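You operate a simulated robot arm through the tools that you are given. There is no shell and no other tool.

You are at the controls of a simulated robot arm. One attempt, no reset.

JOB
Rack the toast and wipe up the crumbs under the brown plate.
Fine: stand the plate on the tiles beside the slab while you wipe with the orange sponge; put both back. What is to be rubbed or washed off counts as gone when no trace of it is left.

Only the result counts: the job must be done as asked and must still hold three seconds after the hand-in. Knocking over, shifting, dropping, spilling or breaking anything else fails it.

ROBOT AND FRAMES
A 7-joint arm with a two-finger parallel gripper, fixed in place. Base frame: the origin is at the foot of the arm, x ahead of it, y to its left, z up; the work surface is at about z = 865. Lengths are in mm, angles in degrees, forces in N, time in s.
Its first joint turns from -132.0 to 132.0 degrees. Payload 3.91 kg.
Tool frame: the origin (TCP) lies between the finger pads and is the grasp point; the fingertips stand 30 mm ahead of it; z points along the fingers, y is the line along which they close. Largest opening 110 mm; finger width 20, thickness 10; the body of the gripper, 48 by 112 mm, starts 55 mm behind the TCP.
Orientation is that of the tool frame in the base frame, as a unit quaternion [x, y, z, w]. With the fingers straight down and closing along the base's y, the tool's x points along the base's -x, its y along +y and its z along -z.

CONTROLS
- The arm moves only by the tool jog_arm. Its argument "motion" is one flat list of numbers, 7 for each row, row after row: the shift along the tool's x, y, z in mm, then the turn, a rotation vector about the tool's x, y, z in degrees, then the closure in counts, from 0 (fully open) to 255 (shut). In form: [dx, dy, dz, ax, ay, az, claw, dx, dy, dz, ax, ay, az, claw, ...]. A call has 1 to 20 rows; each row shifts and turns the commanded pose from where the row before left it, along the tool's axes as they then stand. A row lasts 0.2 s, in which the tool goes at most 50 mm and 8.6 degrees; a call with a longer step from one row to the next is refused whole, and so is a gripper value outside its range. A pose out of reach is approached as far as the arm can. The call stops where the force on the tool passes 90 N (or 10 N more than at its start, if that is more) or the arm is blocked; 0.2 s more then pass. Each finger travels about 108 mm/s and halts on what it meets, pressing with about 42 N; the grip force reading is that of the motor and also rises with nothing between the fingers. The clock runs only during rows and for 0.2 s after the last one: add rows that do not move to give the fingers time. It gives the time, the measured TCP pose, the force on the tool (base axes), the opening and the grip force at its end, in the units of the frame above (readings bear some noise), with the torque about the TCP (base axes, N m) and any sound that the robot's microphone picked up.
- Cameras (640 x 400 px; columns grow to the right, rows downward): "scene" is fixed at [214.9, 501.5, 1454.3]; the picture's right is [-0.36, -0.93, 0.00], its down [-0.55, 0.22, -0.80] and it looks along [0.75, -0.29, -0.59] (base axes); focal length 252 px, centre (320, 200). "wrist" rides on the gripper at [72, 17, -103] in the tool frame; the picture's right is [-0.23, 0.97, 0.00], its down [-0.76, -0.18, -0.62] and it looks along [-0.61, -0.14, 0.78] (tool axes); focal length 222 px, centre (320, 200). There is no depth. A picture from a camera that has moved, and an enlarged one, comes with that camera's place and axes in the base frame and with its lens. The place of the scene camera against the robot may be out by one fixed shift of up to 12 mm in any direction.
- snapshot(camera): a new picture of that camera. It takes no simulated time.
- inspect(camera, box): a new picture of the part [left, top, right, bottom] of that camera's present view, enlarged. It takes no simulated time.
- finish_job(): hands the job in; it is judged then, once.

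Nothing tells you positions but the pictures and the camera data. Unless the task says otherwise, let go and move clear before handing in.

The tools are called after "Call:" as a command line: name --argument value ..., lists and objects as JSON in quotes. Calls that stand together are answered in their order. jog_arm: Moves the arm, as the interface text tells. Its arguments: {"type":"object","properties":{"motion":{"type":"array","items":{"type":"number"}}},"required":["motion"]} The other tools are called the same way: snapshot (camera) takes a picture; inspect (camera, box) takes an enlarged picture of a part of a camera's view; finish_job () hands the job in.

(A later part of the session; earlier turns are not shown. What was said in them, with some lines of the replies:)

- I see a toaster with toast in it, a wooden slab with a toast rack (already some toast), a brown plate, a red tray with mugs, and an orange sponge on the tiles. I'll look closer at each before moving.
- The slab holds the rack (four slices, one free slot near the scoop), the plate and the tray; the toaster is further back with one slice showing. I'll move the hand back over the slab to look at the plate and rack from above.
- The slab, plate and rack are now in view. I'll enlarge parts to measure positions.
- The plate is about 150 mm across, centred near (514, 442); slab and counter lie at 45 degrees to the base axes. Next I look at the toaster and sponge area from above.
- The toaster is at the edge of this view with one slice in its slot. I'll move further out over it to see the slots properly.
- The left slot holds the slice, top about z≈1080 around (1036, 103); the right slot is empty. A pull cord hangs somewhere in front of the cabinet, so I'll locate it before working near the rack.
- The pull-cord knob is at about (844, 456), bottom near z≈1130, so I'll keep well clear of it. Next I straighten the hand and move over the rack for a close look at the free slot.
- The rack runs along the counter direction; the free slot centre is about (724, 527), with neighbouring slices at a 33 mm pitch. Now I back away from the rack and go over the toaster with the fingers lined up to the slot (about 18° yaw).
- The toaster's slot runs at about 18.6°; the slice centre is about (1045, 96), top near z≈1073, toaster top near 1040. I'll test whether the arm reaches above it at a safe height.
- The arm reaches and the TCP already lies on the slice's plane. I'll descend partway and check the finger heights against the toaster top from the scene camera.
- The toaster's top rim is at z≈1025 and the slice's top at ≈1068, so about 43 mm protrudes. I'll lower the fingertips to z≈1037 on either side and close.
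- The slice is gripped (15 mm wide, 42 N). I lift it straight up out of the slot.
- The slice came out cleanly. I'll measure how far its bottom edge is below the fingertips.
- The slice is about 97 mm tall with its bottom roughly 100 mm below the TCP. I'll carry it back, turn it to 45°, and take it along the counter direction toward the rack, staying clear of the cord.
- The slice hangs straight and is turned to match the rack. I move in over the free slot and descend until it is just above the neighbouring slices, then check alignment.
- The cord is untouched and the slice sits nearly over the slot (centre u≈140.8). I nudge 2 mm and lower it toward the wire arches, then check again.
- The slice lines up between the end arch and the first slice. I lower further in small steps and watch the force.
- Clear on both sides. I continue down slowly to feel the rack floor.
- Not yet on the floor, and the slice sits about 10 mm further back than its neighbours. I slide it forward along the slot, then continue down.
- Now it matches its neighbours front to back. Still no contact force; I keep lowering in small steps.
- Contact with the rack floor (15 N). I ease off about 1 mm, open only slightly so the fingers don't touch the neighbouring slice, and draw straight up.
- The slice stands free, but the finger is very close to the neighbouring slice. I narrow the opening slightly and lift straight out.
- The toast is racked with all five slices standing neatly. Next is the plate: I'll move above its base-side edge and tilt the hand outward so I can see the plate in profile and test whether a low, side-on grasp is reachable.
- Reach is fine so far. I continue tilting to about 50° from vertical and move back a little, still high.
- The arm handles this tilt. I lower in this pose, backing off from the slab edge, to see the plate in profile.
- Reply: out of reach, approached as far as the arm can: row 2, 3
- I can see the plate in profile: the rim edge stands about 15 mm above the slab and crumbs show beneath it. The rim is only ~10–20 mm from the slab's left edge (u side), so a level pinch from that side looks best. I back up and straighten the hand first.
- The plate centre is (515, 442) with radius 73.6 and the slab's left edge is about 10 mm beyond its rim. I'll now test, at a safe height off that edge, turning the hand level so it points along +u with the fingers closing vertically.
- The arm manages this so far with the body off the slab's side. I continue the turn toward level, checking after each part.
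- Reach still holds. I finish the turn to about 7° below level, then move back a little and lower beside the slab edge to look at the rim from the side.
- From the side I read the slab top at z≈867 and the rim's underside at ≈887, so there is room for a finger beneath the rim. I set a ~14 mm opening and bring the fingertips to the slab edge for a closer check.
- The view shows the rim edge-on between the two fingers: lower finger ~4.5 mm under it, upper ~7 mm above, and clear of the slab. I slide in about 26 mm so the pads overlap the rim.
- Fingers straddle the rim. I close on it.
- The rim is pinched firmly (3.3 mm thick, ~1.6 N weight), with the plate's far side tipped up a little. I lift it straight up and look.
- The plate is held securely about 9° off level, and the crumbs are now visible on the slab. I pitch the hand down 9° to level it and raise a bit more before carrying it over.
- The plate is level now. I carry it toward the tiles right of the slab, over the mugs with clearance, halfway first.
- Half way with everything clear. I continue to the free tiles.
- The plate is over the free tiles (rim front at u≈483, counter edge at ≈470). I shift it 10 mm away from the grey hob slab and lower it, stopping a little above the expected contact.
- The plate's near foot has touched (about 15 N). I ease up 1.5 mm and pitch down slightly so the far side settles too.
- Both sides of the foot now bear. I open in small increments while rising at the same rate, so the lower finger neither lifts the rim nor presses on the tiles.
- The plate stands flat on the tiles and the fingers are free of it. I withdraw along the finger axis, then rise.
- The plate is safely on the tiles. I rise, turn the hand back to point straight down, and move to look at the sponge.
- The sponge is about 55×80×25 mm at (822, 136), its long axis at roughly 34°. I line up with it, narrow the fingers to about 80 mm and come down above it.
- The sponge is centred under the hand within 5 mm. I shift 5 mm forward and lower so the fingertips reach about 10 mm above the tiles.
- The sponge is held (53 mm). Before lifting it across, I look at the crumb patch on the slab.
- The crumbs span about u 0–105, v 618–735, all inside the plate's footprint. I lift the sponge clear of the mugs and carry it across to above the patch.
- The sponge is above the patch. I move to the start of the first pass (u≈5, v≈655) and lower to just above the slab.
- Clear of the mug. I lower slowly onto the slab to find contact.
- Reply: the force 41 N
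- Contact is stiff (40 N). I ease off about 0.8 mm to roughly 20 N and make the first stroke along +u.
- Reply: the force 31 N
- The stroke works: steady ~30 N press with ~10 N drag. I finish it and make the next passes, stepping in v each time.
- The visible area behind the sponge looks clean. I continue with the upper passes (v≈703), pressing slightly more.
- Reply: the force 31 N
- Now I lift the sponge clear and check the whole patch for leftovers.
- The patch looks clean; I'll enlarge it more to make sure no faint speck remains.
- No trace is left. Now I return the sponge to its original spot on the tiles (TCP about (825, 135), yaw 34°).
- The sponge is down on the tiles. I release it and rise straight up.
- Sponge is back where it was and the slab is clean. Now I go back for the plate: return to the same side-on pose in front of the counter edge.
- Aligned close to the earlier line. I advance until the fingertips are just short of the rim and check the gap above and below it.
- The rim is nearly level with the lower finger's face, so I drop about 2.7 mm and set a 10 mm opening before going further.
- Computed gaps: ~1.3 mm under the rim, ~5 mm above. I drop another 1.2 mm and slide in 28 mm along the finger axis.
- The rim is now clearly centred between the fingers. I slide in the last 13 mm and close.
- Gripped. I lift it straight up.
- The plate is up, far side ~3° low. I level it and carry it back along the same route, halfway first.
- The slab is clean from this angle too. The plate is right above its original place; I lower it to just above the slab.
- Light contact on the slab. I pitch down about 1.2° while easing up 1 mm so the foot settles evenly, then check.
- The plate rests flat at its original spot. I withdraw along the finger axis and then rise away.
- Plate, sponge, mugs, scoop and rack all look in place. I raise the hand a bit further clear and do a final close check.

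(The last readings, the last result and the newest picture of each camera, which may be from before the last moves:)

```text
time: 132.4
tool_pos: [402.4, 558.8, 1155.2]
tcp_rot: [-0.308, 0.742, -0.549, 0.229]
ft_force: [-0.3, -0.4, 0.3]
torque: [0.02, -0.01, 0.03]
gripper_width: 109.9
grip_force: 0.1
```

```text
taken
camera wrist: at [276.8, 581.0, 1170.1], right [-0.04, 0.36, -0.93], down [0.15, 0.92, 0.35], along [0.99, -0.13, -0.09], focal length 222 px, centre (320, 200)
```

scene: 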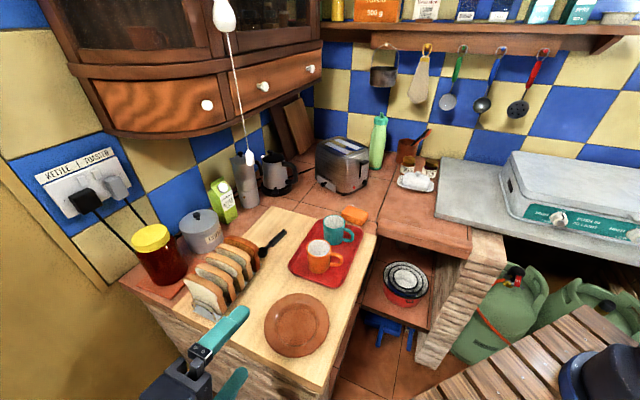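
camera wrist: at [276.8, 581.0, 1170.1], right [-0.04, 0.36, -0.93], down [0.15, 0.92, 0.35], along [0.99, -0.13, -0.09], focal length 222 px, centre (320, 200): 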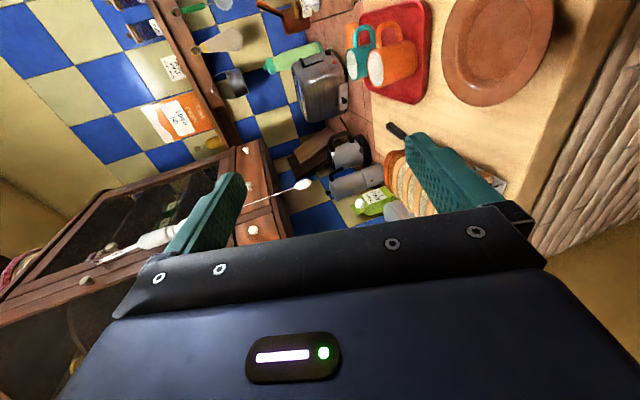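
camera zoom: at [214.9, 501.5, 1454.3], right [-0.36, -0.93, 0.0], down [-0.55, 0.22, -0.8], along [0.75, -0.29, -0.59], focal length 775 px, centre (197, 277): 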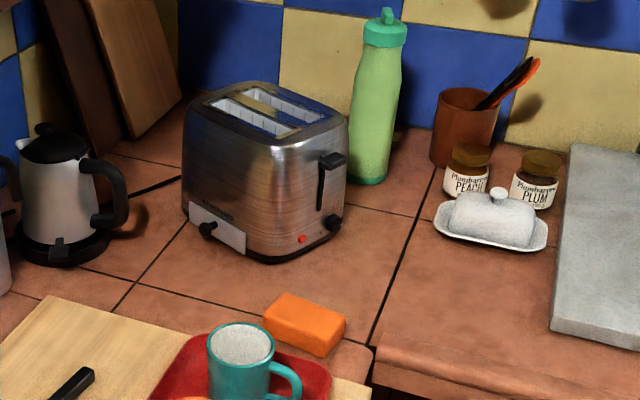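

The fifth slice stands in the rack and the slab is wiped clean. The plate and sponge are back within a couple of millimetres of where they were, nothing else looks moved, and the hand is empty and clear. I'm handing in.

Call:
finish_job

```text
The job is handed in.
```

The toast is racked, the crumbs are wiped up, and I've handed the job in. The result of the judging hasn't come back.

- **Toast:** the slice from the toaster now stands in the rack's free slot, lined up with the other four. One finger came very close to the neighbouring slice when I let go. That slice may have leaned a couple of millimetres, but it still stands in its slot.
- **Crumbs:** after wiping with the orange sponge I enlarged the whole patch and found no trace left on the slab.
- **Plate and sponge:** the plate stood on the tiles beside the slab while I wiped. Both are back within about 2 mm of where they started.
- **Everything else:** in the last pictures the mugs, tray, scoop, toaster, butter dish, jars and pull cord look unmoved. The hand is empty and clear.
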